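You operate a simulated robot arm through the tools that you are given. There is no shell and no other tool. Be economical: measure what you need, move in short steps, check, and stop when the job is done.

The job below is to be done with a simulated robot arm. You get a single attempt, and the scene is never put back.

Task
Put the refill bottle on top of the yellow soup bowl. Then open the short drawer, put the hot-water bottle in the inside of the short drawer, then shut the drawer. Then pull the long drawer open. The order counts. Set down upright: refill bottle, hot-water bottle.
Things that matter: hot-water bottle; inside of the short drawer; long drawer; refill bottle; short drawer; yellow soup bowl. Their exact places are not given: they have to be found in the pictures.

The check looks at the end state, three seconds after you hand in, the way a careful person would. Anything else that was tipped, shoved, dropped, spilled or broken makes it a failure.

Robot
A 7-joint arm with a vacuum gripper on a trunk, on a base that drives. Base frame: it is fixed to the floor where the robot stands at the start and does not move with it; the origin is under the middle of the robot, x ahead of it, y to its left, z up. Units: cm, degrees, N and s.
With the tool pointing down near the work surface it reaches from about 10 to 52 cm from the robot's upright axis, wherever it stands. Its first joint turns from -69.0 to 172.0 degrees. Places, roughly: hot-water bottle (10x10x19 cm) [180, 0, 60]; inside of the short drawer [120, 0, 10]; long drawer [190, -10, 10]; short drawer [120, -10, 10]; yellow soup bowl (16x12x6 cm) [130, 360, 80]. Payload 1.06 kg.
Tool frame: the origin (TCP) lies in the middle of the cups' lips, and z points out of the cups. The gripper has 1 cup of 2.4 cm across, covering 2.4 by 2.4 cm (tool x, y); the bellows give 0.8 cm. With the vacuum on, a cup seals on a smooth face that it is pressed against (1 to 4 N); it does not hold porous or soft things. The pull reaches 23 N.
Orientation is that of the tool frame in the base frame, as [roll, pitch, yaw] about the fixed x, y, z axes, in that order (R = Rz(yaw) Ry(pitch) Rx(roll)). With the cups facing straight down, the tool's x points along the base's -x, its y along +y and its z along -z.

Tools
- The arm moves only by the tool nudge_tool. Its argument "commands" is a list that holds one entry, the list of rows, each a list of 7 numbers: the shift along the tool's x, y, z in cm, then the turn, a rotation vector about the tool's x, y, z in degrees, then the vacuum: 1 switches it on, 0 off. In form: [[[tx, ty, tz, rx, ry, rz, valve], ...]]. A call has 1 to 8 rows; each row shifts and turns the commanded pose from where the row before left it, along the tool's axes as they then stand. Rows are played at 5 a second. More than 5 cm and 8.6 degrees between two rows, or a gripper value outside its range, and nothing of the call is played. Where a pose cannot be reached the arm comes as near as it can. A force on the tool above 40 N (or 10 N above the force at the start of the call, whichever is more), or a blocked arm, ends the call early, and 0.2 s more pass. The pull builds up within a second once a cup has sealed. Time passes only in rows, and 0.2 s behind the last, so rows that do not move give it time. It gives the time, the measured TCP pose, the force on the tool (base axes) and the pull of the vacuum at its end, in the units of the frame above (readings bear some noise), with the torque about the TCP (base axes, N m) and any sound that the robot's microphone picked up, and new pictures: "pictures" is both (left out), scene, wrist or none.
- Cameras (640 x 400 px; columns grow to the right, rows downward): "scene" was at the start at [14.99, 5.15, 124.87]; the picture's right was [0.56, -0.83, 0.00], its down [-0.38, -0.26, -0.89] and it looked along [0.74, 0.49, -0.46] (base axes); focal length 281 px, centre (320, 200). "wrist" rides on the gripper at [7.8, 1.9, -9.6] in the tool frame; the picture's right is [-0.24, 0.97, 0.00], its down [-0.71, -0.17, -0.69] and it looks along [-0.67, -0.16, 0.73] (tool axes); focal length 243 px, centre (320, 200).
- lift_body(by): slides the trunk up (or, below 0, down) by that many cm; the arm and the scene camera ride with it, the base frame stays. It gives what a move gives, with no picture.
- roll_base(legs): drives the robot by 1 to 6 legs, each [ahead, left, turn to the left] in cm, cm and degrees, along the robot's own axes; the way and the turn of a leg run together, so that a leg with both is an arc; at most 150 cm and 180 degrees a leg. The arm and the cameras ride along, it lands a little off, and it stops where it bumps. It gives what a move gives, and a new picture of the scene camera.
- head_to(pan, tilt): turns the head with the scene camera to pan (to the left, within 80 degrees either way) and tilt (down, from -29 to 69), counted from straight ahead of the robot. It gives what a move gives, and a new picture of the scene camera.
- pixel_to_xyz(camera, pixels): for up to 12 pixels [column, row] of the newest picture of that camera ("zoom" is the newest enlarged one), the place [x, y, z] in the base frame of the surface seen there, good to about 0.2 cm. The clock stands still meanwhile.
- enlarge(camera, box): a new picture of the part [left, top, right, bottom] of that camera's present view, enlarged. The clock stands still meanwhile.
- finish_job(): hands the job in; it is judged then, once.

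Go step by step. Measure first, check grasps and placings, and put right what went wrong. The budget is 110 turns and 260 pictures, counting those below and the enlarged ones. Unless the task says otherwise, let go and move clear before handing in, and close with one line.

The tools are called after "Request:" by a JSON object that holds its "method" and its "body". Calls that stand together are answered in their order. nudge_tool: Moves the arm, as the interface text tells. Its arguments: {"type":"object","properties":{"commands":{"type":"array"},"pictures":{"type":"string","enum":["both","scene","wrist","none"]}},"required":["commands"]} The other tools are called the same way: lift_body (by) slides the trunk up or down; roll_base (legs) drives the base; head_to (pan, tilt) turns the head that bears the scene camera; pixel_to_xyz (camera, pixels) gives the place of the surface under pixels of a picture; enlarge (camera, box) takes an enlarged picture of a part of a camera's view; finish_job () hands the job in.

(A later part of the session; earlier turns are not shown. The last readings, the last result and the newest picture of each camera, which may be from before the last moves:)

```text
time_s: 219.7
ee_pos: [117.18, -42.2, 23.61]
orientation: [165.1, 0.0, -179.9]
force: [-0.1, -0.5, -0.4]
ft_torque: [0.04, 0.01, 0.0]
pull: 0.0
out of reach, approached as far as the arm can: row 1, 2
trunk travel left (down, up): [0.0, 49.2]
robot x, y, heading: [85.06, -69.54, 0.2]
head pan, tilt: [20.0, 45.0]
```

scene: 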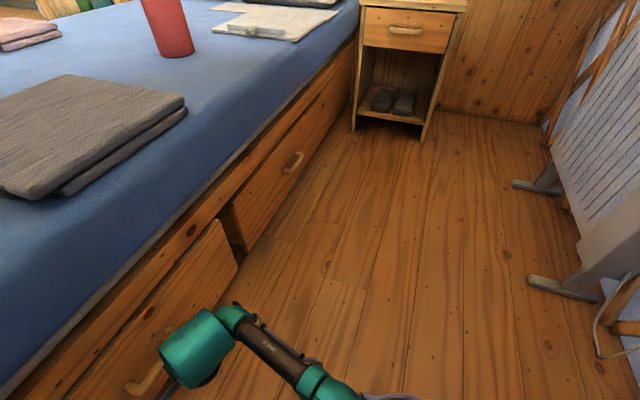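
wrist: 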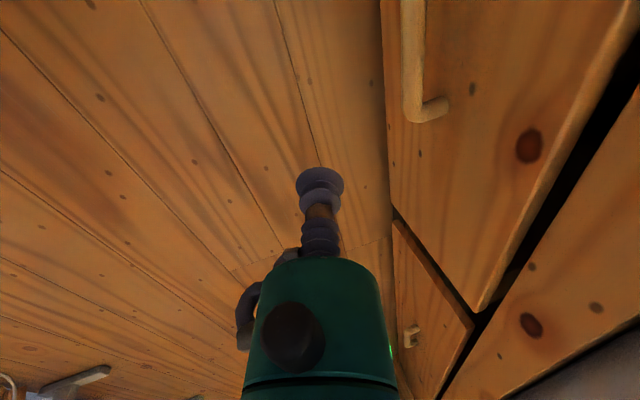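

Leftward motion is limited by tool yaw. I spin the tool about its own axis by −32° to relieve the wrist, then move toward the bed.

Request:
{"method": "nudge_tool", "body": {"commands": [[[0, 0, -1.5, 0, 0, -8, 0], [0, 0, -1.5, 0, 0, -8, 0], [0, 0, -1.5, 0, 0, -8, 0], [0, 0, -1.5, 0, 0, -8, 0], [0, 0, 0, 0, 0, 0, 0]]], "pictures": "none"}}

Request:
{"method": "nudge_tool", "body": {"commands": [[[-1.6, 2.5, 0, 0, 0, 0, 0], [-1.6, 2.5, 0, 0, 0, 0, 0], [0, 0, 0, 0, 0, 0, 0]]], "pictures": "scene"}}

```text
time_s: 220.9
ee_pos: [117.05, -43.83, 29.41]
orientation: [167.4, 7.9, -148.5]
force: [-0.2, -0.8, 0.3]
ft_torque: [0.05, -0.01, 0.01]
pull: 0.0
trunk travel left (down, up): [0.0, 49.2]
robot x, y, heading: [85.05, -69.73, 0.2]
head pan, tilt: [20.0, 45.0]
```

```text
time_s: 221.7
ee_pos: [116.78, -41.29, 30.47]
orientation: [167.2, 7.9, -148.6]
force: [-0.2, 0.6, 0.7]
ft_torque: [-0.01, 0.0, 0.01]
pull: 0.0
out of reach, approached as far as the arm can: row 1, 2
trunk travel left (down, up): [0.0, 49.2]
robot x, y, heading: [84.91, -69.66, 0.1]
head pan, tilt: [20.0, 45.0]
```

scene: 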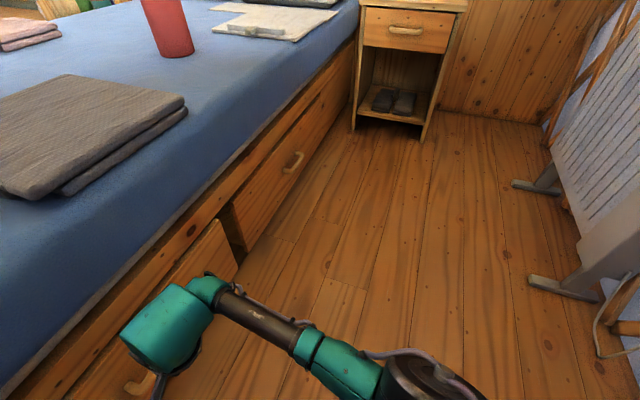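

Reach is limited in this sideways stance as well, while straight ahead I reached 50 cm. I raise the tool, untilt and go back to facing the bed (heading 90).

Request:
{"method": "nudge_tool", "body": {"commands": [[[0, 0, -4.5, 0, 0, 0, 0], [0, 0, -4.5, 0, 0, 0, 0], [0, 0, -4.5, 0, 0, 0, 0], [0, 0, -4.5, 0, 0, 0, 0], [0, 0, -4.5, 0, 0, 0, 0], [0, 0, -4.5, 0, 0, 0, 0], [0, 0, -4.5, 0, 0, 0, 0], [0, 0, -2, 0, 0, 0, 0]]], "pictures": "none"}}

Request:
{"method": "roll_base", "body": {"legs": [[-5, -6, 0], [17, -25, 90], [0, -12, 0]]}}

```text
time_s: 223.5
ee_pos: [116.92, -50.0, 62.7]
orientation: [167.4, 8.0, -148.6]
force: [0.1, 0.7, 0.8]
ft_torque: [-0.01, 0.0, 0.02]
pull: 0.1
trunk travel left (down, up): [0.0, 49.2]
robot x, y, heading: [85.25, -69.69, 0.1]
head pan, tilt: [20.0, 45.0]
```

```text
time_s: 229.1
ee_pos: [100.09, -48.85, 62.6]
orientation: [167.3, 7.9, -59.8]
force: [0.5, 0.1, 0.0]
ft_torque: [0.03, 0.0, 0.02]
pull: 0.0
trunk travel left (down, up): [0.0, 49.2]
robot x, y, heading: [118.68, -81.28, 88.9]
head pan, tilt: [20.0, 45.0]
cut short: leg 2
```

scene: 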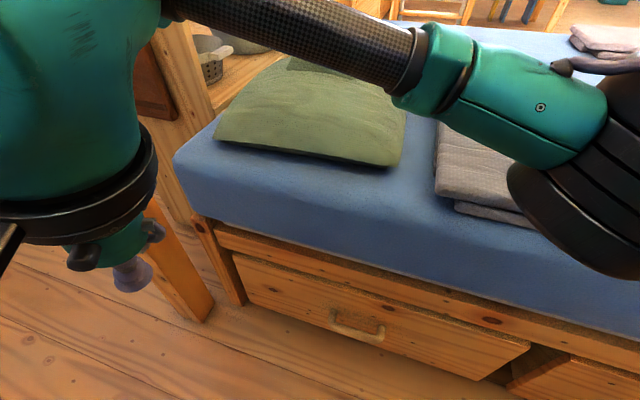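

Facing the bed again. I retilt the tool 17° toward the drawer and spin it so its side box isn't on the bed side; also drive 5 cm closer.

Request:
{"method": "nudge_tool", "body": {"commands": [[[0, 0, 0, 7, -2.3, 0, 0], [0, 0, 0, 7, -2.3, 0, 0], [0, 0, 0, 7, -2.3, 0, 0], [0, 0, 0, 0, 0, -8, 0], [0, 0, 0, 0, 0, -8, 0], [0, 0, 0, 0, 0, -8, 0], [0, 0, 0, 0, 0, -8, 0]]], "pictures": "none"}}

Request:
{"method": "roll_base", "body": {"legs": [[5, 0, 1.1]]}}

```text
time_s: 230.7
ee_pos: [100.01, -49.09, 62.61]
orientation: [-165.4, 8.3, -28.5]
force: [-36.0, -18.6, -5.8]
ft_torque: [1.96, -2.49, -5.05]
pull: 0.0
trunk travel left (down, up): [0.0, 49.2]
robot x, y, heading: [119.3, -81.42, 88.9]
head pan, tilt: [20.0, 45.0]
```

```text
time_s: 231.6
ee_pos: [99.59, -46.61, 62.54]
orientation: [-165.5, 8.5, -28.3]
force: [-3.8, -1.2, 0.3]
ft_torque: [0.05, -0.42, -0.47]
pull: 0.1
trunk travel left (down, up): [0.0, 49.2]
robot x, y, heading: [118.88, -79.01, 89.6]
head pan, tilt: [20.0, 45.0]
stopped in leg 1: the force on the tool passed its limit (the readings are from after the stop); the commanded pose is now the measured one
```

scene: 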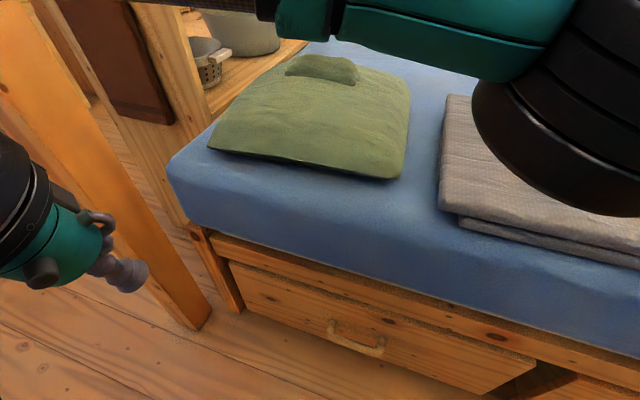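

The wrist camera pressed against the robot's head when spun; force is now nearly gone. I move the tool forward, away from the head.

Request:
{"method": "nudge_tool", "body": {"commands": [[[-1.88, -3.34, 1.15, 0, 0, 0, 0], [-1.88, -3.34, 1.15, 0, 0, 0, 0], [-1.6, -2.9, 1, 0, 0, 0, 0], [0, 0, 0, 0, 0, 0, 0]]], "pictures": "scene"}}

```text
time_s: 232.6
ee_pos: [99.61, -35.03, 62.78]
orientation: [-165.2, 8.5, -28.2]
force: [0.4, 0.1, -1.1]
ft_torque: [-0.02, 0.0, -0.01]
pull: 0.0
trunk travel left (down, up): [0.0, 49.2]
robot x, y, heading: [119.13, -78.78, 89.4]
head pan, tilt: [20.0, 45.0]
```

scene: 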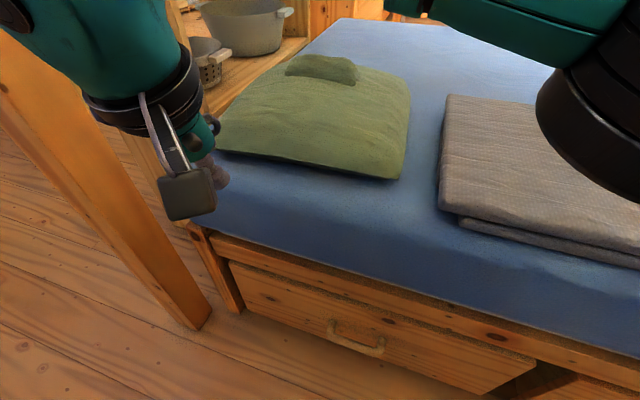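

Now over to x=116.5 and then down.

Request:
{"method": "nudge_tool", "body": {"commands": [[[3.7, -2.09, 0, 0, 0, 0, 0], [3.7, -2.09, 0, 0, 0, 0, 0], [3.7, -2.09, 0, 0, 0, 0, 0], [3.6, -2.05, 0, 0, 0, 0, 0], [0.666, 1.116, 4.31, 0, 0, 0, 0], [0.666, 1.116, 4.31, 0, 0, 0, 0], [0.666, 1.116, 4.31, 0, 0, 0, 0], [0.666, 1.116, 4.31, 0, 0, 0, 0]]], "pictures": "none"}}

Request:
{"method": "nudge_tool", "body": {"commands": [[[0.666, 1.116, 4.31, 0, 0, 0, 0], [0.666, 1.116, 4.31, 0, 0, 0, 0], [0.666, 1.116, 4.31, 0, 0, 0, 0], [0.666, 1.116, 4.31, 0, 0, 0, 0], [0, 0, 0, 0, 0, 0, 0]]]}}

```text
time_s: 234.4
ee_pos: [116.89, -35.06, 44.44]
orientation: [-165.3, 8.6, -28.3]
force: [0.0, -0.5, 0.7]
ft_torque: [-0.03, 0.02, -0.01]
pull: 0.1
trunk travel left (down, up): [0.0, 49.2]
robot x, y, heading: [119.19, -78.82, 89.2]
head pan, tilt: [20.0, 45.0]
```

```text
time_s: 235.6
ee_pos: [116.57, -35.02, 26.55]
orientation: [-165.2, 8.4, -28.1]
force: [0.2, -0.3, 0.3]
ft_torque: [0.0, 0.0, -0.05]
pull: 0.1
trunk travel left (down, up): [0.0, 49.2]
robot x, y, heading: [119.17, -78.49, 89.1]
head pan, tilt: [20.0, 45.0]
```

scene: 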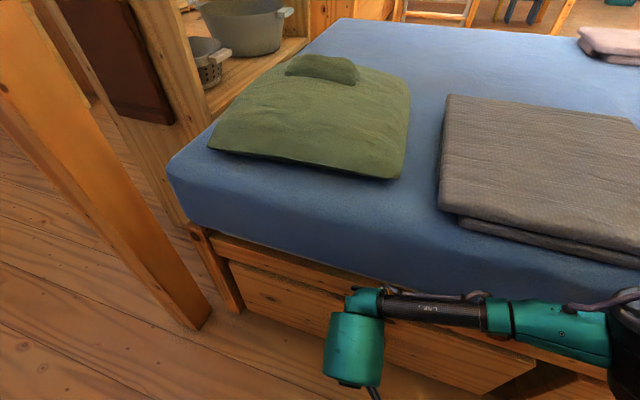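
wrist: 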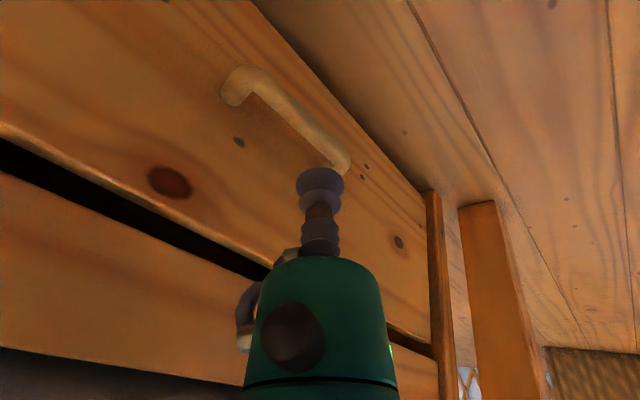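

Plenty of reach here. I measure the handle precisely with the wrist camera.

Request:
{"method": "enlarge", "body": {"camera": "wrist", "box": [200, 50, 360, 190]}}

Request:
{"method": "pixel_to_xyz", "body": {"camera": "wrist", "pixels": [[275, 100], [279, 97], [283, 94], [271, 104], [300, 122], [306, 118], [230, 85], [345, 162], [330, 140], [270, 120], [310, 107], [265, 108]]}}

```text
2.86 times, centred on (280, 120) of wrist
```

zoom: 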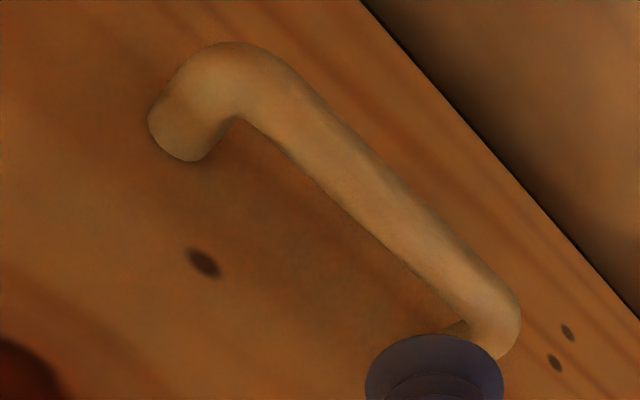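

```text
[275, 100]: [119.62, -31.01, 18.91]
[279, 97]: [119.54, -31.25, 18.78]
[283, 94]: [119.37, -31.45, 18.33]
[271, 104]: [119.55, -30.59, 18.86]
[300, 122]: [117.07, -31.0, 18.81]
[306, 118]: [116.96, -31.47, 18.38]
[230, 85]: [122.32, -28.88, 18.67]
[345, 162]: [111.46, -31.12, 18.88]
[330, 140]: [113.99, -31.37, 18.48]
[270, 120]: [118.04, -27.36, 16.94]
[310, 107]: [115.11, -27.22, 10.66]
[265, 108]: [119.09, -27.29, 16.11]
```

Bar: centre y≈−30.95, z≈18.1; gap to the face ≈2.9 cm. I move to the line of entry and check before inserting.

Request:
{"method": "nudge_tool", "body": {"commands": [[[-0.9, -1.6, 1.2, 0, 0, 0, 0], [-0.87, -1.56, 1.24, 0, 0, 0, 0], [0, 0, 2.5, 0, 0, 0, 0], [0, 0, 1.5, 0, 0, 0, 0], [0, 0, 0, 0, 0, 0, 0]]], "pictures": "wrist"}}

Request:
{"method": "enlarge", "body": {"camera": "wrist", "box": [220, 80, 380, 220]}}

```text
time_s: 236.8
ee_pos: [115.99, -30.45, 22.04]
orientation: [-165.4, 9.0, -27.4]
force: [-0.8, 0.9, 0.1]
ft_torque: [0.0, -0.01, -0.04]
pull: 0.0
trunk travel left (down, up): [0.0, 49.2]
robot x, y, heading: [118.78, -78.66, 89.1]
head pan, tilt: [20.0, 45.0]
```

wrist: 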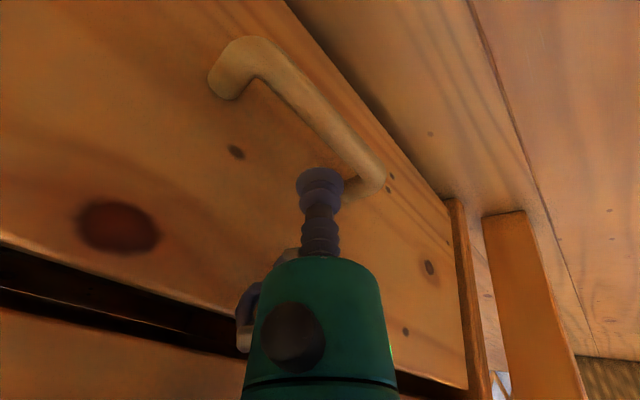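

```text
2.86 times, centred on (300, 150) of wrist
```

zoom: 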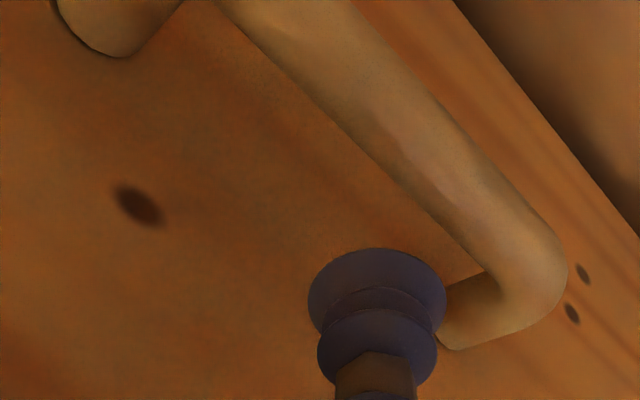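

Slightly off; I correct +0.56 in y and insert along the tool axis in small steps.

Request:
{"method": "nudge_tool", "body": {"commands": [[[0.14, -0.7, 0.16, 0, 0, 0, 0], [0, 0, 1.5, 0, 0, 0, 0], [0, 0, 1.5, 0, 0, 0, 0], [0, 0, 0.8, 0, 0, 0, 0], [0, 0, 0.6, 0, 0, 0, 0], [0, 0, 0, 0, 0, 0, 0]]], "pictures": "wrist"}}

Request:
{"method": "enlarge", "body": {"camera": "wrist", "box": [220, 80, 380, 220]}}

```text
time_s: 237.8
ee_pos: [116.37, -29.92, 18.08]
orientation: [-166.4, 8.5, -26.7]
force: [14.6, 1.5, 48.1]
ft_torque: [-0.38, 0.39, 0.14]
pull: 0.0
trunk travel left (down, up): [0.0, 49.2]
robot x, y, heading: [119.23, -78.83, 89.1]
head pan, tilt: [20.0, 45.0]
stopped in row 4: the force on the tool passed its limit (the readings are from after the stop); the commanded pose is now the measured one
```

wrist: 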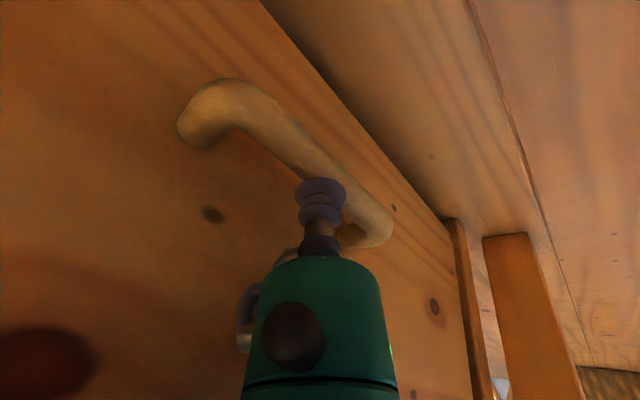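

```text
2.86 times, centred on (300, 150) of wrist
```

zoom: 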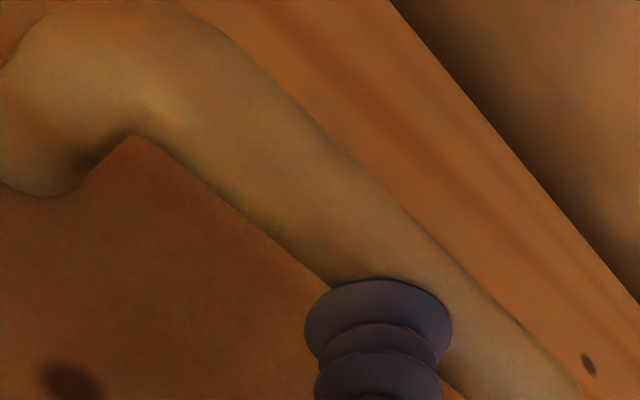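

The cup came down on the bar's top rather than behind it. I back up 3 cm and re-read the position.

Request:
{"method": "nudge_tool", "body": {"commands": [[[0, 0, -2, 0, 0, 0, 0], [0, 0, -2, 0, 0, 0, 0], [0, 0, 0, 0, 0, 0, 0], [0, 0, 0, 0, 0, 0, 0]]], "pictures": "none"}}

```text
time_s: 238.8
ee_pos: [116.43, -31.11, 21.64]
orientation: [-167.1, 8.1, -26.6]
force: [0.1, 0.1, -0.3]
ft_torque: [0.01, 0.0, 0.0]
pull: 0.1
trunk travel left (down, up): [0.0, 49.2]
robot x, y, heading: [118.98, -78.57, 89.3]
head pan, tilt: [20.0, 45.0]
```

I shift +1.5 cm toward the face and verify before inserting.

Request:
{"method": "nudge_tool", "body": {"commands": [[[-0.67, -1.29, 0.39, 0, 0, 0, 0], [0, 0, 0, 0, 0, 0, 0], [0, 0, 0, 0, 0, 0, 0]]], "pictures": "wrist"}}

Request:
{"method": "enlarge", "body": {"camera": "wrist", "box": [220, 80, 380, 220]}}

```text
time_s: 239.6
ee_pos: [115.67, -31.19, 21.57]
orientation: [-167.8, 8.3, -25.5]
force: [0.4, -0.5, 0.0]
ft_torque: [0.01, -0.01, -0.01]
pull: 0.0
trunk travel left (down, up): [0.0, 49.2]
robot x, y, heading: [118.74, -79.03, 89.1]
head pan, tilt: [20.0, 45.0]
```

wrist: 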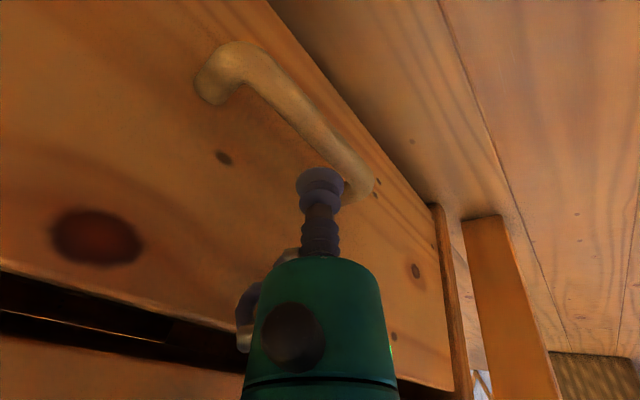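

```text
2.86 times, centred on (300, 150) of wrist
```

zoom: 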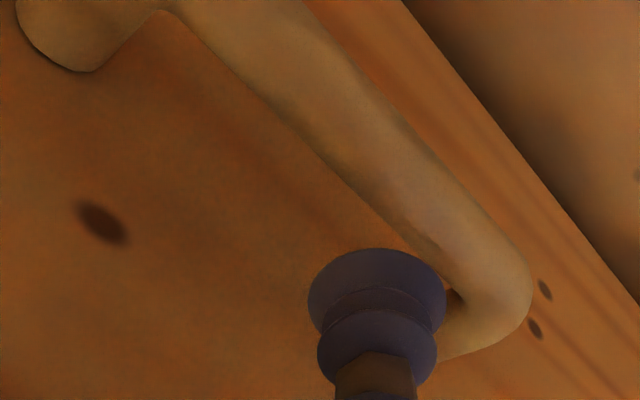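

The TCP isn't advancing though the tool force is zero, so some arm link may be touching the bed. I look with the head.

Request:
{"method": "head_to", "body": {"pan": -5, "tilt": 55}}

Request:
{"method": "pixel_to_xyz", "body": {"camera": "scene", "pixels": [[320, 250], [400, 250], [480, 250], [560, 250], [250, 250], [320, 200], [400, 200], [480, 200]]}}

```text
time_s: 240.4
ee_pos: [115.7, -31.43, 21.51]
orientation: [-167.8, 8.2, -25.3]
force: [-1.0, -0.7, 0.6]
ft_torque: [0.03, 0.02, -0.03]
pull: 0.1
trunk travel left (down, up): [0.0, 49.2]
robot x, y, heading: [118.97, -78.35, 89.4]
head pan, tilt: [-5.0, 55.0]
```

scene: 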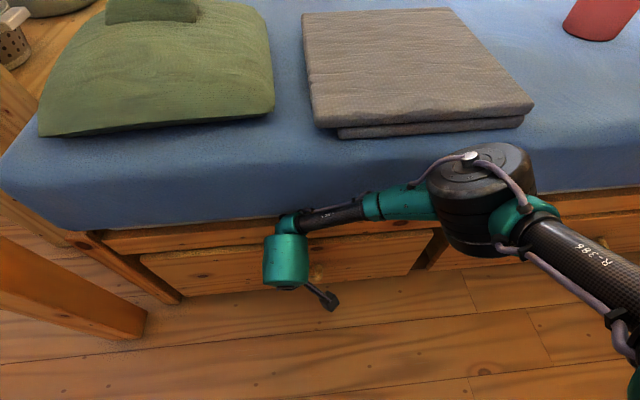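

```text
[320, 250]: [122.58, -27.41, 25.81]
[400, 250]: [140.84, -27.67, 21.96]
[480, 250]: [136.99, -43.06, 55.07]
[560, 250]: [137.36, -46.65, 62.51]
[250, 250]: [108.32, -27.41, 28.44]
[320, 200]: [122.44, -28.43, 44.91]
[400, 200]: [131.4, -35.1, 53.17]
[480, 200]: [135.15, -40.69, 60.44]
```

The elbow and forearm touch the mattress. I pivot the base about the tool (25° right, further west) so the elbow swings away; first the tool is raised off the handle.

Request:
{"method": "nudge_tool", "body": {"commands": [[[0, 0, -3, 0, 0, 0, 0], [0, 0, -3, 0, 0, 0, 0], [0, 0, -3, 0, 0, 0, 0], [0, 0, 0, 0, 0, 0, 0]]], "pictures": "none"}}

Request:
{"method": "roll_base", "body": {"legs": [[-2.8, 20.9, -25]]}}

```text
time_s: 241.4
ee_pos: [116.45, -31.48, 30.3]
orientation: [-166.7, 8.3, -26.9]
force: [0.2, 0.1, -0.2]
ft_torque: [-0.04, 0.03, 0.02]
pull: 0.1
trunk travel left (down, up): [0.0, 49.2]
robot x, y, heading: [119.0, -78.74, 89.3]
head pan, tilt: [-5.0, 55.0]
```

```text
time_s: 243.1
ee_pos: [115.27, -32.97, 30.19]
orientation: [-166.8, 8.2, -51.3]
force: [0.3, -0.1, -0.4]
ft_torque: [0.01, 0.01, 0.01]
pull: 0.0
trunk travel left (down, up): [0.0, 49.2]
robot x, y, heading: [98.18, -76.58, 64.5]
head pan, tilt: [-5.0, 55.0]
```

scene: 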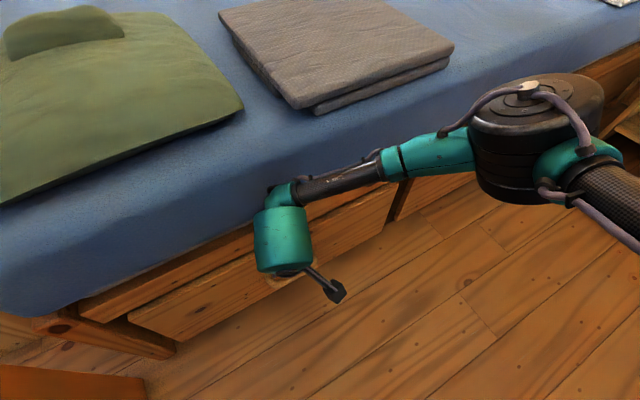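

Elbow is now clear of the bed. I rotate the tool by +24.5° about vertical to restore its tilt toward the drawer.

Request:
{"method": "nudge_tool", "body": {"commands": [[[0, 0, 0, -1.17, -1.83, -7.87, 0], [0, 0, 0, -1.17, -1.83, -7.87, 0], [0, 0, 0, -1.17, -1.83, -7.87, 0], [0, 0, 0, 0, 0, 0, 0]]], "pictures": "none"}}

```text
time_s: 244.1
ee_pos: [115.36, -33.04, 30.23]
orientation: [-166.8, 8.1, -26.9]
force: [-0.8, 0.2, 0.2]
ft_torque: [0.02, 0.02, 0.0]
pull: 0.1
trunk travel left (down, up): [0.0, 49.2]
robot x, y, heading: [97.82, -76.97, 64.8]
head pan, tilt: [-5.0, 55.0]
```

I move to the entry line at z≈24.

Request:
{"method": "nudge_tool", "body": {"commands": [[[0.4, -0.8, 3.36, 0, 0, 0, 0], [0.37, -0.83, 3.36, 0, 0, 0, 0], [0, 0, 0, 0, 0, 0, 0], [0, 0, 0, 0, 0, 0, 0]]], "pictures": "none"}}

```text
time_s: 245.1
ee_pos: [116.62, -30.4, 24.23]
orientation: [-166.6, 8.2, -26.9]
force: [0.8, -1.5, -0.4]
ft_torque: [0.0, -0.01, 0.02]
pull: 0.0
trunk travel left (down, up): [0.0, 49.2]
robot x, y, heading: [98.22, -76.74, 64.7]
head pan, tilt: [-5.0, 55.0]
```

On the line and unobstructed. I insert along the axis.

Request:
{"method": "nudge_tool", "body": {"commands": [[[-0.05, -0.1, 2, 0, 0, 0, 0], [0, 0, 2, 0, 0, 0, 0], [0, 0, 1.2, 0, 0, 0, 0], [0, 0, 0.8, 0, 0, 0, 0], [0, 0, 0.6, 0, 0, 0, 0], [0, 0, 0, 0, 0, 0, 0]]], "pictures": "wrist"}}

Request:
{"method": "enlarge", "body": {"camera": "wrist", "box": [220, 80, 380, 220]}}

```text
time_s: 246.5
ee_pos: [116.63, -30.39, 23.67]
orientation: [-166.5, 8.2, -26.9]
force: [0.1, -0.3, 0.2]
ft_torque: [0.02, 0.0, 0.0]
pull: 0.0
out of reach, approached as far as the arm can: row 1, 2, 3, 4, 5
trunk travel left (down, up): [0.0, 49.2]
robot x, y, heading: [98.25, -76.66, 64.6]
head pan, tilt: [-5.0, 55.0]
```

wrist: 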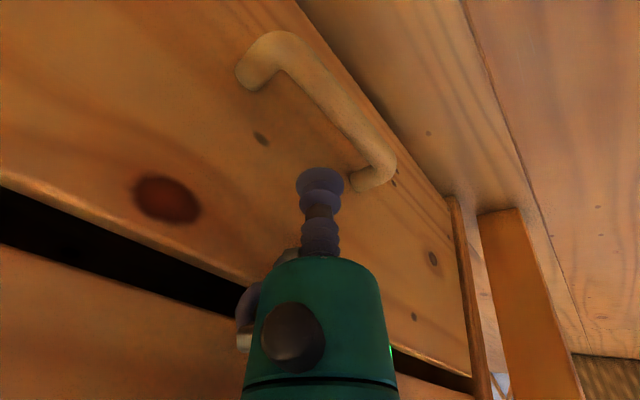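

```text
2.86 times, centred on (300, 150) of wrist
```

zoom: 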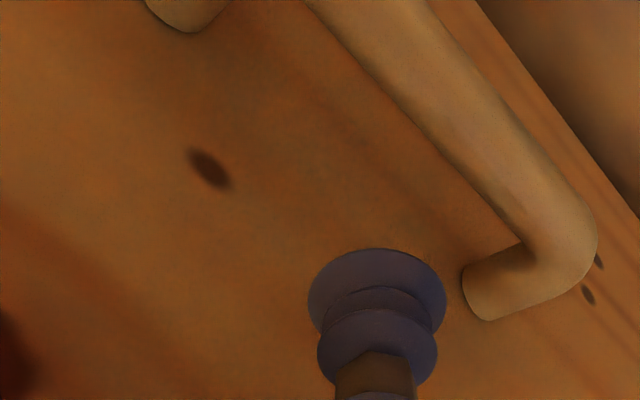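

Reach ended again by a few cm. I pull the tool back 5 cm and drive the base 5 cm forward to compensate.

Request:
{"method": "nudge_tool", "body": {"commands": [[[0.07, 2.4, -0.57, 0, 0, 0, 0], [0.07, 2.4, -0.57, 0, 0, 0, 0], [0, 0, 0, 0, 0, 0, 0]]], "pictures": "none"}}

Request:
{"method": "roll_base", "body": {"legs": [[5, 0, 0]]}}

Request:
{"method": "nudge_tool", "body": {"commands": [[[0, 0, 0, 0, 0, 0, 0], [0, 0, 0, 0, 0, 0, 0]]], "pictures": "none"}}

```text
time_s: 247.3
ee_pos: [114.46, -34.7, 23.44]
orientation: [-166.8, 8.1, -26.9]
force: [0.6, 0.6, 0.4]
ft_torque: [0.01, 0.0, 0.05]
pull: 0.1
trunk travel left (down, up): [0.0, 49.2]
robot x, y, heading: [98.28, -76.75, 64.6]
head pan, tilt: [-5.0, 55.0]
```

```text
time_s: 248.4
ee_pos: [116.24, -31.35, 23.4]
orientation: [-167.9, 8.2, -26.3]
force: [-0.7, 0.2, 0.2]
ft_torque: [-0.01, 0.01, 0.0]
pull: 0.1
trunk travel left (down, up): [0.0, 49.2]
robot x, y, heading: [100.22, -72.01, 64.9]
head pan, tilt: [-5.0, 55.0]
stopped in leg 1: the robot was blocked; the commanded pose is now the measured one
```

scene: 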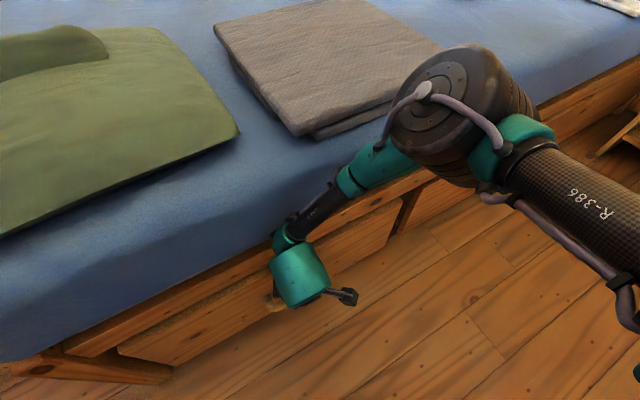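

```text
time_s: 249.0
ee_pos: [116.17, -31.39, 23.21]
orientation: [-168.0, 8.2, -26.3]
force: [0.6, -0.1, 0.0]
ft_torque: [-0.01, -0.04, -0.03]
pull: 0.0
trunk travel left (down, up): [0.0, 49.2]
robot x, y, heading: [100.16, -72.32, 64.5]
head pan, tilt: [-5.0, 55.0]
```

The elbow leans on the mattress when close. A larger tilt (30°) moves the wrist back into the aisle and still fits the gap, so I back up 6 cm and tilt 15° more.

Request:
{"method": "roll_base", "body": {"legs": [[-6, 0, 0]]}}

Request:
{"method": "nudge_tool", "body": {"commands": [[[0, 0, 0, 6.9, -3.6, -0.2, 0], [0, 0, 0, 6.9, -3.6, -0.2, 0], [0, 0, 0, 0, 0, 0, 0], [0, 0, 0, 0, 0, 0, 0]]], "pictures": "none"}}

```text
time_s: 249.9
ee_pos: [113.56, -36.58, 23.14]
orientation: [-167.9, 8.2, -26.2]
force: [-0.3, 0.0, -0.2]
ft_torque: [-0.01, -0.01, -0.02]
pull: 0.0
trunk travel left (down, up): [0.0, 49.2]
robot x, y, heading: [97.54, -77.6, 64.8]
head pan, tilt: [-5.0, 55.0]
```

scene: 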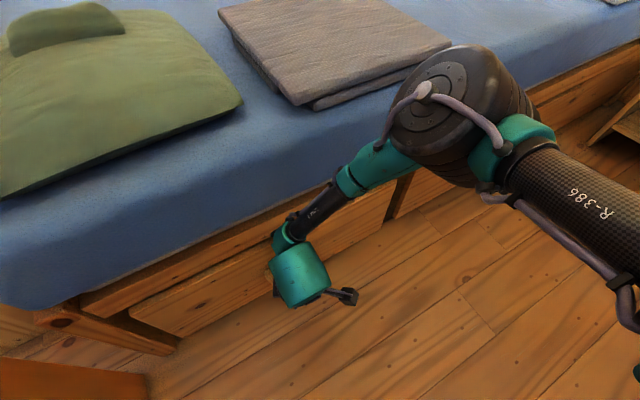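

```text
time_s: 250.9
ee_pos: [113.55, -36.61, 23.21]
orientation: [-153.4, 14.8, -23.5]
force: [-0.4, 0.1, -0.5]
ft_torque: [-0.01, 0.01, 0.03]
pull: 0.0
trunk travel left (down, up): [0.0, 49.2]
robot x, y, heading: [97.7, -77.55, 64.3]
head pan, tilt: [-5.0, 55.0]
```

Now I move to the entry line for the 30° tilt, 4 cm short.

Request:
{"method": "nudge_tool", "body": {"commands": [[[0.4, -2.71, 2.31, 0, 0, 0, 0], [0.4, -2.71, 2.31, 0, 0, 0, 0], [0, 0, 0, 0, 0, 0, 0], [0, 0, 0, 0, 0, 0, 0]]], "pictures": "wrist"}}

```text
time_s: 251.9
ee_pos: [116.75, -30.43, 21.41]
orientation: [-153.5, 14.8, -23.5]
force: [0.5, 0.7, 0.2]
ft_torque: [-0.01, 0.0, 0.0]
pull: 0.0
trunk travel left (down, up): [0.0, 49.2]
robot x, y, heading: [97.51, -77.87, 64.5]
head pan, tilt: [-5.0, 55.0]
```

wrist: 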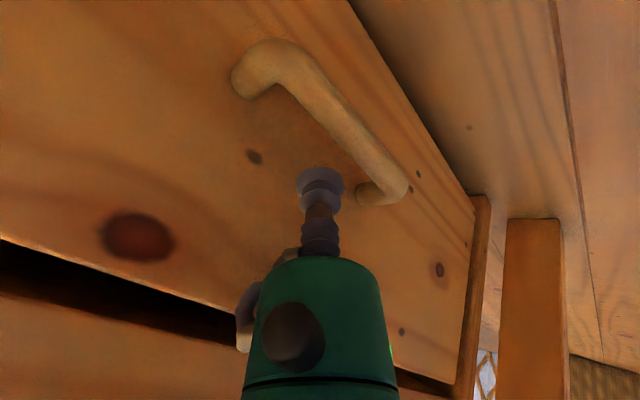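

Exactly on the entry line with no obstruction. I insert 4 cm along the tool axis.

Request:
{"method": "nudge_tool", "body": {"commands": [[[0, 0, 1.5, 0, 0, 0, 0], [0, 0, 1, 0, 0, 0, 0], [0, 0, 0.8, 0, 0, 0, 0], [0, 0, 0.6, 0, 0, 0, 0], [0, 0, 0, 0, 0, 0, 0]]], "pictures": "wrist"}}

Request:
{"method": "enlarge", "body": {"camera": "wrist", "box": [220, 80, 380, 220]}}

```text
time_s: 253.1
ee_pos: [116.72, -28.4, 18.09]
orientation: [-153.5, 14.8, -23.5]
force: [0.2, -1.6, 0.4]
ft_torque: [0.02, 0.0, -0.04]
pull: 0.0
trunk travel left (down, up): [0.0, 49.2]
robot x, y, heading: [97.38, -77.55, 64.8]
head pan, tilt: [-5.0, 55.0]
```

wrist: 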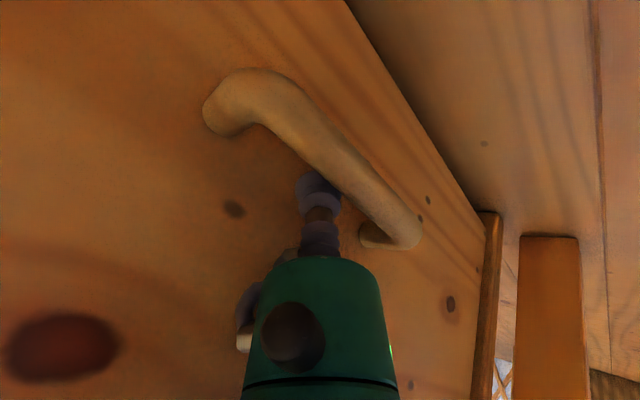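

```text
2.86 times, centred on (300, 150) of wrist
```

zoom: 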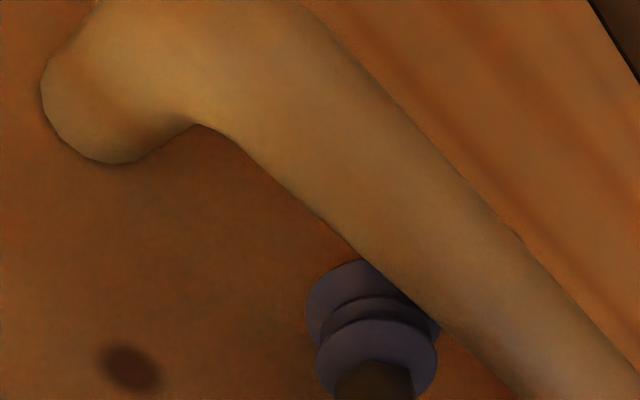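

The cup sits behind the bar. I pull gently 3 cm in −y with the arm, also pressing slightly down.

Request:
{"method": "nudge_tool", "body": {"commands": [[[0.1, 0.17, 0.3, 0, 0, 0, 0], [0.39, 0.77, -0.5, 0, 0, 0, 0], [0.39, 0.77, -0.5, 0, 0, 0, 0], [0.39, 0.77, -0.5, 0, 0, 0, 0], [0.39, 0.77, -0.5, 0, 0, 0, 0], [0, 0, 0, 0, 0, 0, 0]]], "pictures": "wrist"}}

```text
time_s: 254.5
ee_pos: [116.84, -32.4, 17.56]
orientation: [-153.5, 14.7, -23.5]
force: [-0.7, 1.1, 0.6]
ft_torque: [-0.02, 0.01, 0.03]
pull: 0.0
trunk travel left (down, up): [0.0, 49.2]
robot x, y, heading: [98.12, -77.19, 64.4]
head pan, tilt: [-5.0, 55.0]
```

wrist: 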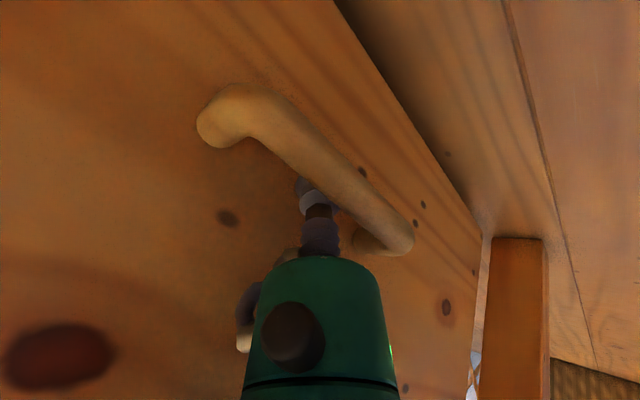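

The drawer follows with little force. I pull further by driving the base 20 cm in −y.

Request:
{"method": "roll_base", "body": {"legs": [[-18.1, -8.5, 0]]}}

```text
time_s: 256.1
ee_pos: [116.99, -52.61, 17.57]
orientation: [-153.5, 14.7, -24.0]
force: [0.2, -0.8, 0.0]
ft_torque: [-0.02, 0.01, -0.01]
pull: 0.1
trunk travel left (down, up): [0.0, 49.2]
robot x, y, heading: [97.81, -97.56, 64.1]
head pan, tilt: [-5.0, 55.0]
```

scene: 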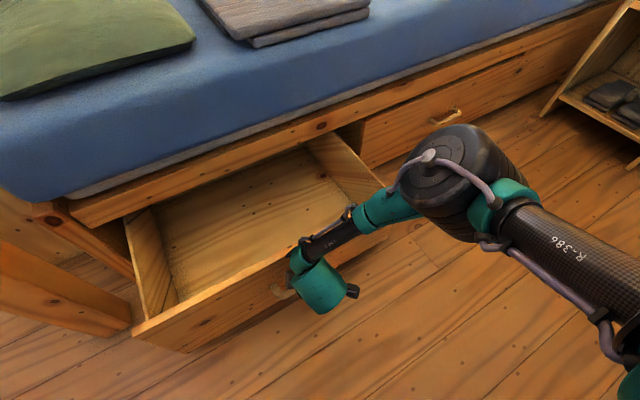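

The drawer is open about 23 cm. I pull 4 cm more with the arm, ease off, and unhook.

Request:
{"method": "nudge_tool", "body": {"commands": [[[0.39, 0.77, -0.5, 0, 0, 0, 0], [0.39, 0.77, -0.5, 0, 0, 0, 0], [0.39, 0.77, -0.5, 0, 0, 0, 0], [0.39, 0.77, -0.5, 0, 0, 0, 0], [-0.27, -0.54, 0.35, 0, 0, 0, 0], [0, 0, -1.5, 0, 0, 0, 0], [0, 0, -3, 0, 0, 0, 0], [0, 0, -4, 0, 0, 0, 0]]], "pictures": "none"}}

Request:
{"method": "head_to", "body": {"pan": 20, "tilt": 50}}

Request:
{"method": "pixel_to_xyz", "body": {"camera": "scene", "pixels": [[320, 200], [300, 250], [350, 300], [400, 250], [250, 220], [380, 200], [320, 340], [260, 340], [200, 200], [450, 200]]}}

```text
time_s: 257.9
ee_pos: [117.2, -60.23, 25.07]
orientation: [-153.5, 14.7, -23.9]
force: [0.7, -0.2, -0.5]
ft_torque: [0.0, -0.01, -0.03]
pull: 0.1
trunk travel left (down, up): [0.0, 49.2]
robot x, y, heading: [97.73, -97.71, 64.1]
head pan, tilt: [-5.0, 55.0]
```

```text
time_s: 258.8
ee_pos: [117.09, -60.18, 25.05]
orientation: [-153.5, 14.7, -23.9]
force: [-1.2, 0.2, -0.1]
ft_torque: [-0.01, 0.01, -0.01]
pull: 0.1
trunk travel left (down, up): [0.0, 49.2]
robot x, y, heading: [97.67, -97.81, 64.3]
head pan, tilt: [20.0, 50.0]
```

scene: 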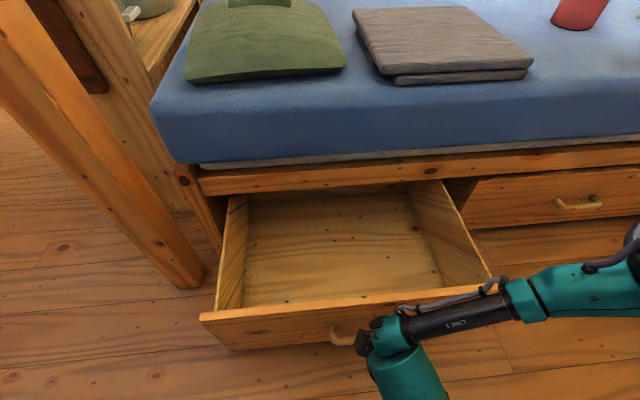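

```text
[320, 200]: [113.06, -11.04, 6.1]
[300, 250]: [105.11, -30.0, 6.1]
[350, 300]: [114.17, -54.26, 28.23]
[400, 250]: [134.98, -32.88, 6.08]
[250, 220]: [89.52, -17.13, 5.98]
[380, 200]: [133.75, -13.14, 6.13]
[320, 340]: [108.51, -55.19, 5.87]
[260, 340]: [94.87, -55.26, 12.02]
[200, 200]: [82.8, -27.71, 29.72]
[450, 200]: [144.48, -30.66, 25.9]
```

The drawer is open 28 cm (front at y −55, floor z 6.1). Now I raise the trunk, straighten the tool down, and drive east toward the hot-water bottle.

Request:
{"method": "lift_body", "body": {"by": 46}}

Request:
{"method": "nudge_tool", "body": {"commands": [[[0, 0, 0, -6.65, 3.46, 0.2, 0], [0, 0, 0, -6.65, 3.46, 0.2, 0], [0, 0, 0, -6.65, 3.46, 0.2, 0], [0, 0, 0, -6.65, 3.46, 0.2, 0], [0, 0, -4, 0, 0, 0, 0], [0, 0, -4, 0, 0, 0, 0], [0, 0, -4, 0, 0, 0, 0], [0, 0, -4, 0, 0, 0, 0]]], "pictures": "none"}}

Request:
{"method": "roll_base", "body": {"legs": [[19.8, -32.3, 13], [9.3, -38.2, 12.7]]}}

```text
refused: 46 is not a number from -40 to 40
```

```text
time_s: 260.6
ee_pos: [117.77, -60.96, 36.96]
orientation: [-177.4, 3.2, -27.7]
force: [0.2, 0.0, 0.1]
ft_torque: [-0.02, -0.05, 0.03]
pull: 0.1
out of reach, approached as far as the arm can: row 4, 8
trunk travel left (down, up): [0.0, 49.2]
robot x, y, heading: [97.08, -97.8, 64.3]
head pan, tilt: [20.0, 50.0]
```

```text
time_s: 265.1
ee_pos: [175.92, -43.1, 36.97]
orientation: [-177.3, 3.3, -2.0]
force: [-0.3, -0.8, 0.4]
ft_torque: [0.02, 0.01, 0.02]
pull: 0.0
trunk travel left (down, up): [0.0, 49.2]
robot x, y, heading: [173.63, -84.78, 89.8]
head pan, tilt: [20.0, 50.0]
```

scene: 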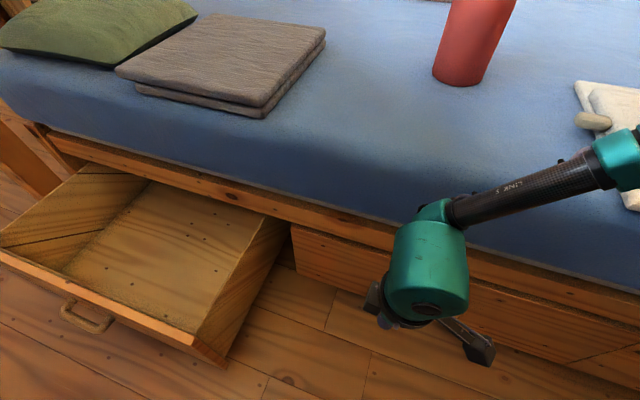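

The base arrived safely beside the open drawer. I raise the trunk now and look at the bottle.

Request:
{"method": "lift_body", "body": {"by": 40}}

Request:
{"method": "head_to", "body": {"pan": 0, "tilt": 38}}

Request:
{"method": "enlarge", "body": {"camera": "scene", "box": [220, 80, 460, 280]}}

```text
time_s: 268.9
ee_pos: [175.91, -41.11, 89.69]
orientation: [-154.5, 3.8, -0.6]
force: [1.0, 0.9, -0.2]
ft_torque: [0.0, 0.03, 0.02]
pull: 0.2
trunk travel left (down, up): [-40.0, 9.2]
robot x, y, heading: [173.73, -84.77, 89.9]
head pan, tilt: [20.0, 50.0]
```

```text
time_s: 269.8
ee_pos: [175.86, -41.23, 89.76]
orientation: [-154.6, 3.8, -0.6]
force: [0.3, -1.0, -0.4]
ft_torque: [-0.02, 0.0, 0.01]
pull: 0.1
trunk travel left (down, up): [-40.0, 9.2]
robot x, y, heading: [173.78, -84.92, 89.8]
head pan, tilt: [0.0, 38.0]
```

scene: 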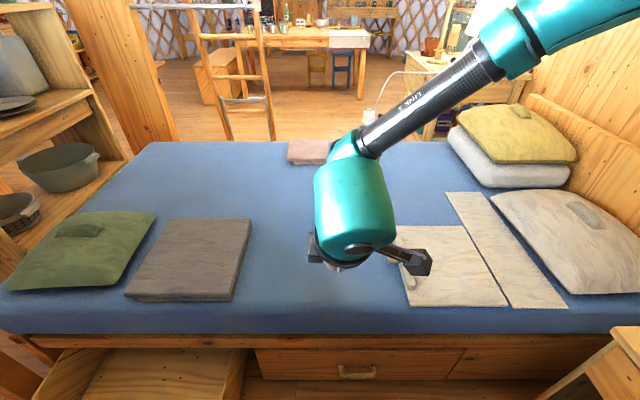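

```text
2.00 times, centred on (340, 180) of scene
```

zoom: 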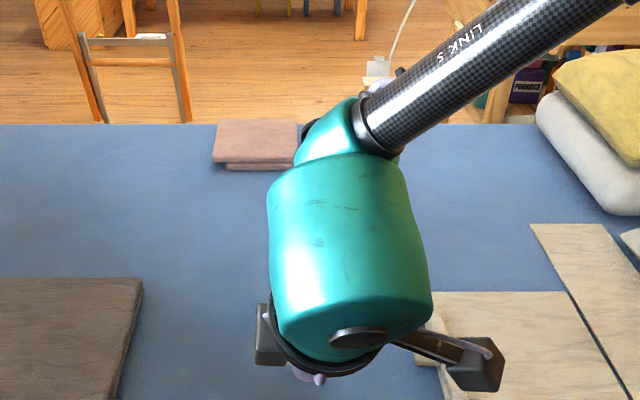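

The wrist hides the bottle. I move the tool left 14 cm and level it to point straight down.

Request:
{"method": "nudge_tool", "body": {"commands": [[[-4.5, 0, 0, -8.4, 0, 0, 0], [-4.5, 0, 0, -8.4, 0, 0, 0], [-4.5, 0, 0, -8.4, 0, 0, 0], [0, 0, 0, 0, 3.8, 0, 0], [0, 0, 0, 0, 0, 0, 0]]]}}

```text
time_s: 271.0
ee_pos: [175.72, -41.16, 89.76]
orientation: [-154.5, 3.8, -0.7]
force: [0.2, 0.2, -0.4]
ft_torque: [-0.02, 0.0, 0.02]
pull: 0.0
out of reach, approached as far as the arm can: row 1, 2, 3, 4
trunk travel left (down, up): [-40.0, 9.2]
robot x, y, heading: [173.58, -84.73, 89.9]
head pan, tilt: [0.0, 38.0]
```

scene: 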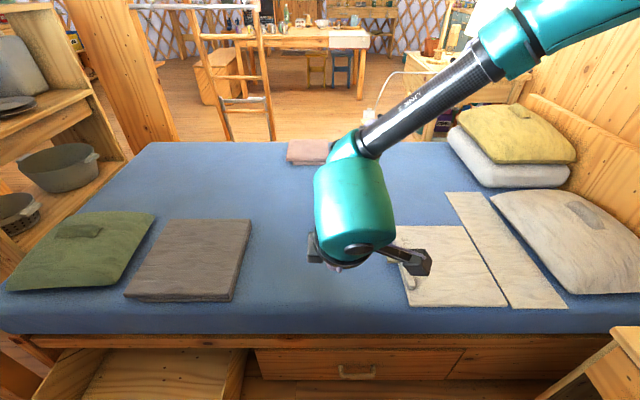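
wrist: 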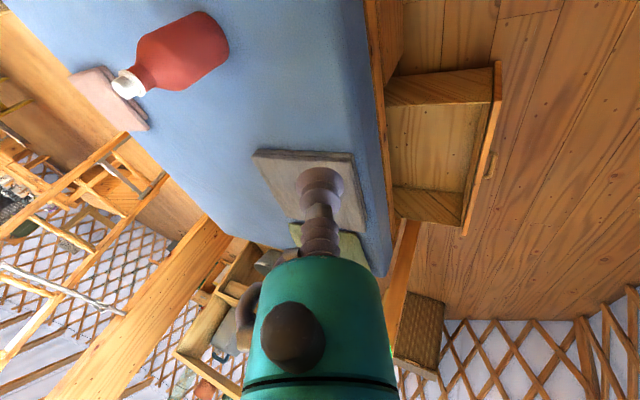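

The arm is at a joint limit from the spin. I unspin the tool about its own axis.

Request:
{"method": "nudge_tool", "body": {"commands": [[[0, 0, 0, 0, 0, 8.4, 0], [0, 0, 0, 0, 0, 8.4, 0], [0, 0, 0, 0, 0, 8.4, 0], [0, 0, 0, 0, 0, 8.4, 0], [0, 0, 0, 0, 0, 8.4, 0], [0, 0, 0, 0, 0, 8.4, 0], [0, 0, 0, 0, 0, 8.4, 0], [0, 0, 0, 0, 0, 8.4, 0]]], "pictures": "none"}}

```text
time_s: 272.8
ee_pos: [175.8, -41.4, 89.94]
orientation: [-173.4, 24.9, -67.2]
force: [0.1, 0.1, -0.5]
ft_torque: [-0.01, 0.02, 0.01]
pull: 0.0
trunk travel left (down, up): [-40.0, 9.2]
robot x, y, heading: [173.23, -85.1, 89.8]
head pan, tilt: [0.0, 38.0]
```

I level the tool and finish the unspin, then move it left so the bottle is visible.

Request:
{"method": "nudge_tool", "body": {"commands": [[[0, 0, 0, -1.3, 5, 4.5, 0], [0, 0, 0, -1.3, 5, 4.5, 0], [0, 0, 0, -1.3, 5, 4.5, 0], [0, 0, 0, -1.3, 5, 4.5, 0], [0, 0, 0, -1.3, 5, 4.5, 0], [0, 4.5, 0, 0, 0, 0, 0], [0, 4.5, 0, 0, 0, 0, 0], [0, 4.5, 0, 0, 0, 0, 0]]], "pictures": "scene"}}

Request:
{"method": "enlarge", "body": {"camera": "scene", "box": [260, 100, 420, 260]}}

```text
time_s: 274.6
ee_pos: [162.48, -41.26, 91.2]
orientation: [174.9, -0.3, -90.4]
force: [-0.3, 0.1, 0.7]
ft_torque: [0.03, 0.01, 0.0]
pull: 0.1
trunk travel left (down, up): [-40.0, 9.2]
robot x, y, heading: [173.74, -84.74, 89.8]
head pan, tilt: [0.0, 38.0]
```

scene: 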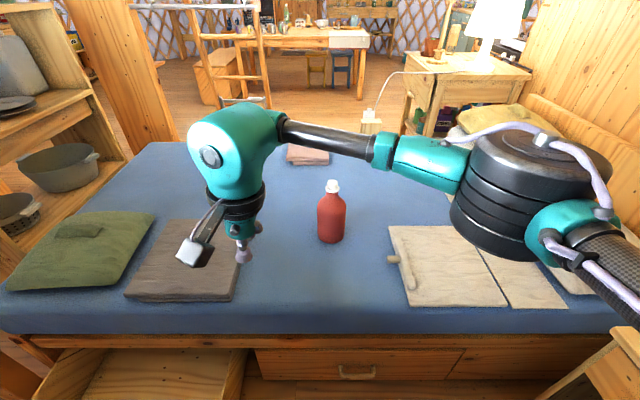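

```text
2.50 times, centred on (340, 180) of scene
5 turns are left
```

zoom: 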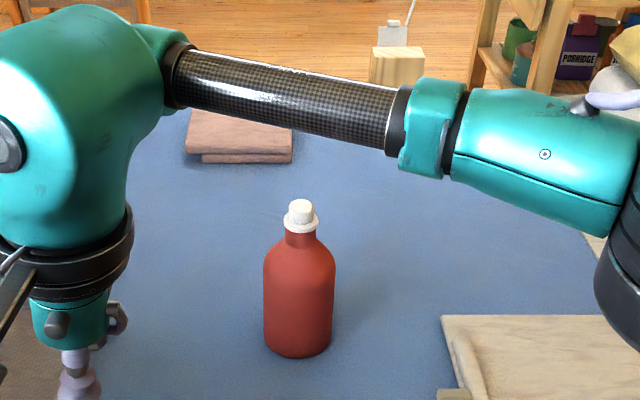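

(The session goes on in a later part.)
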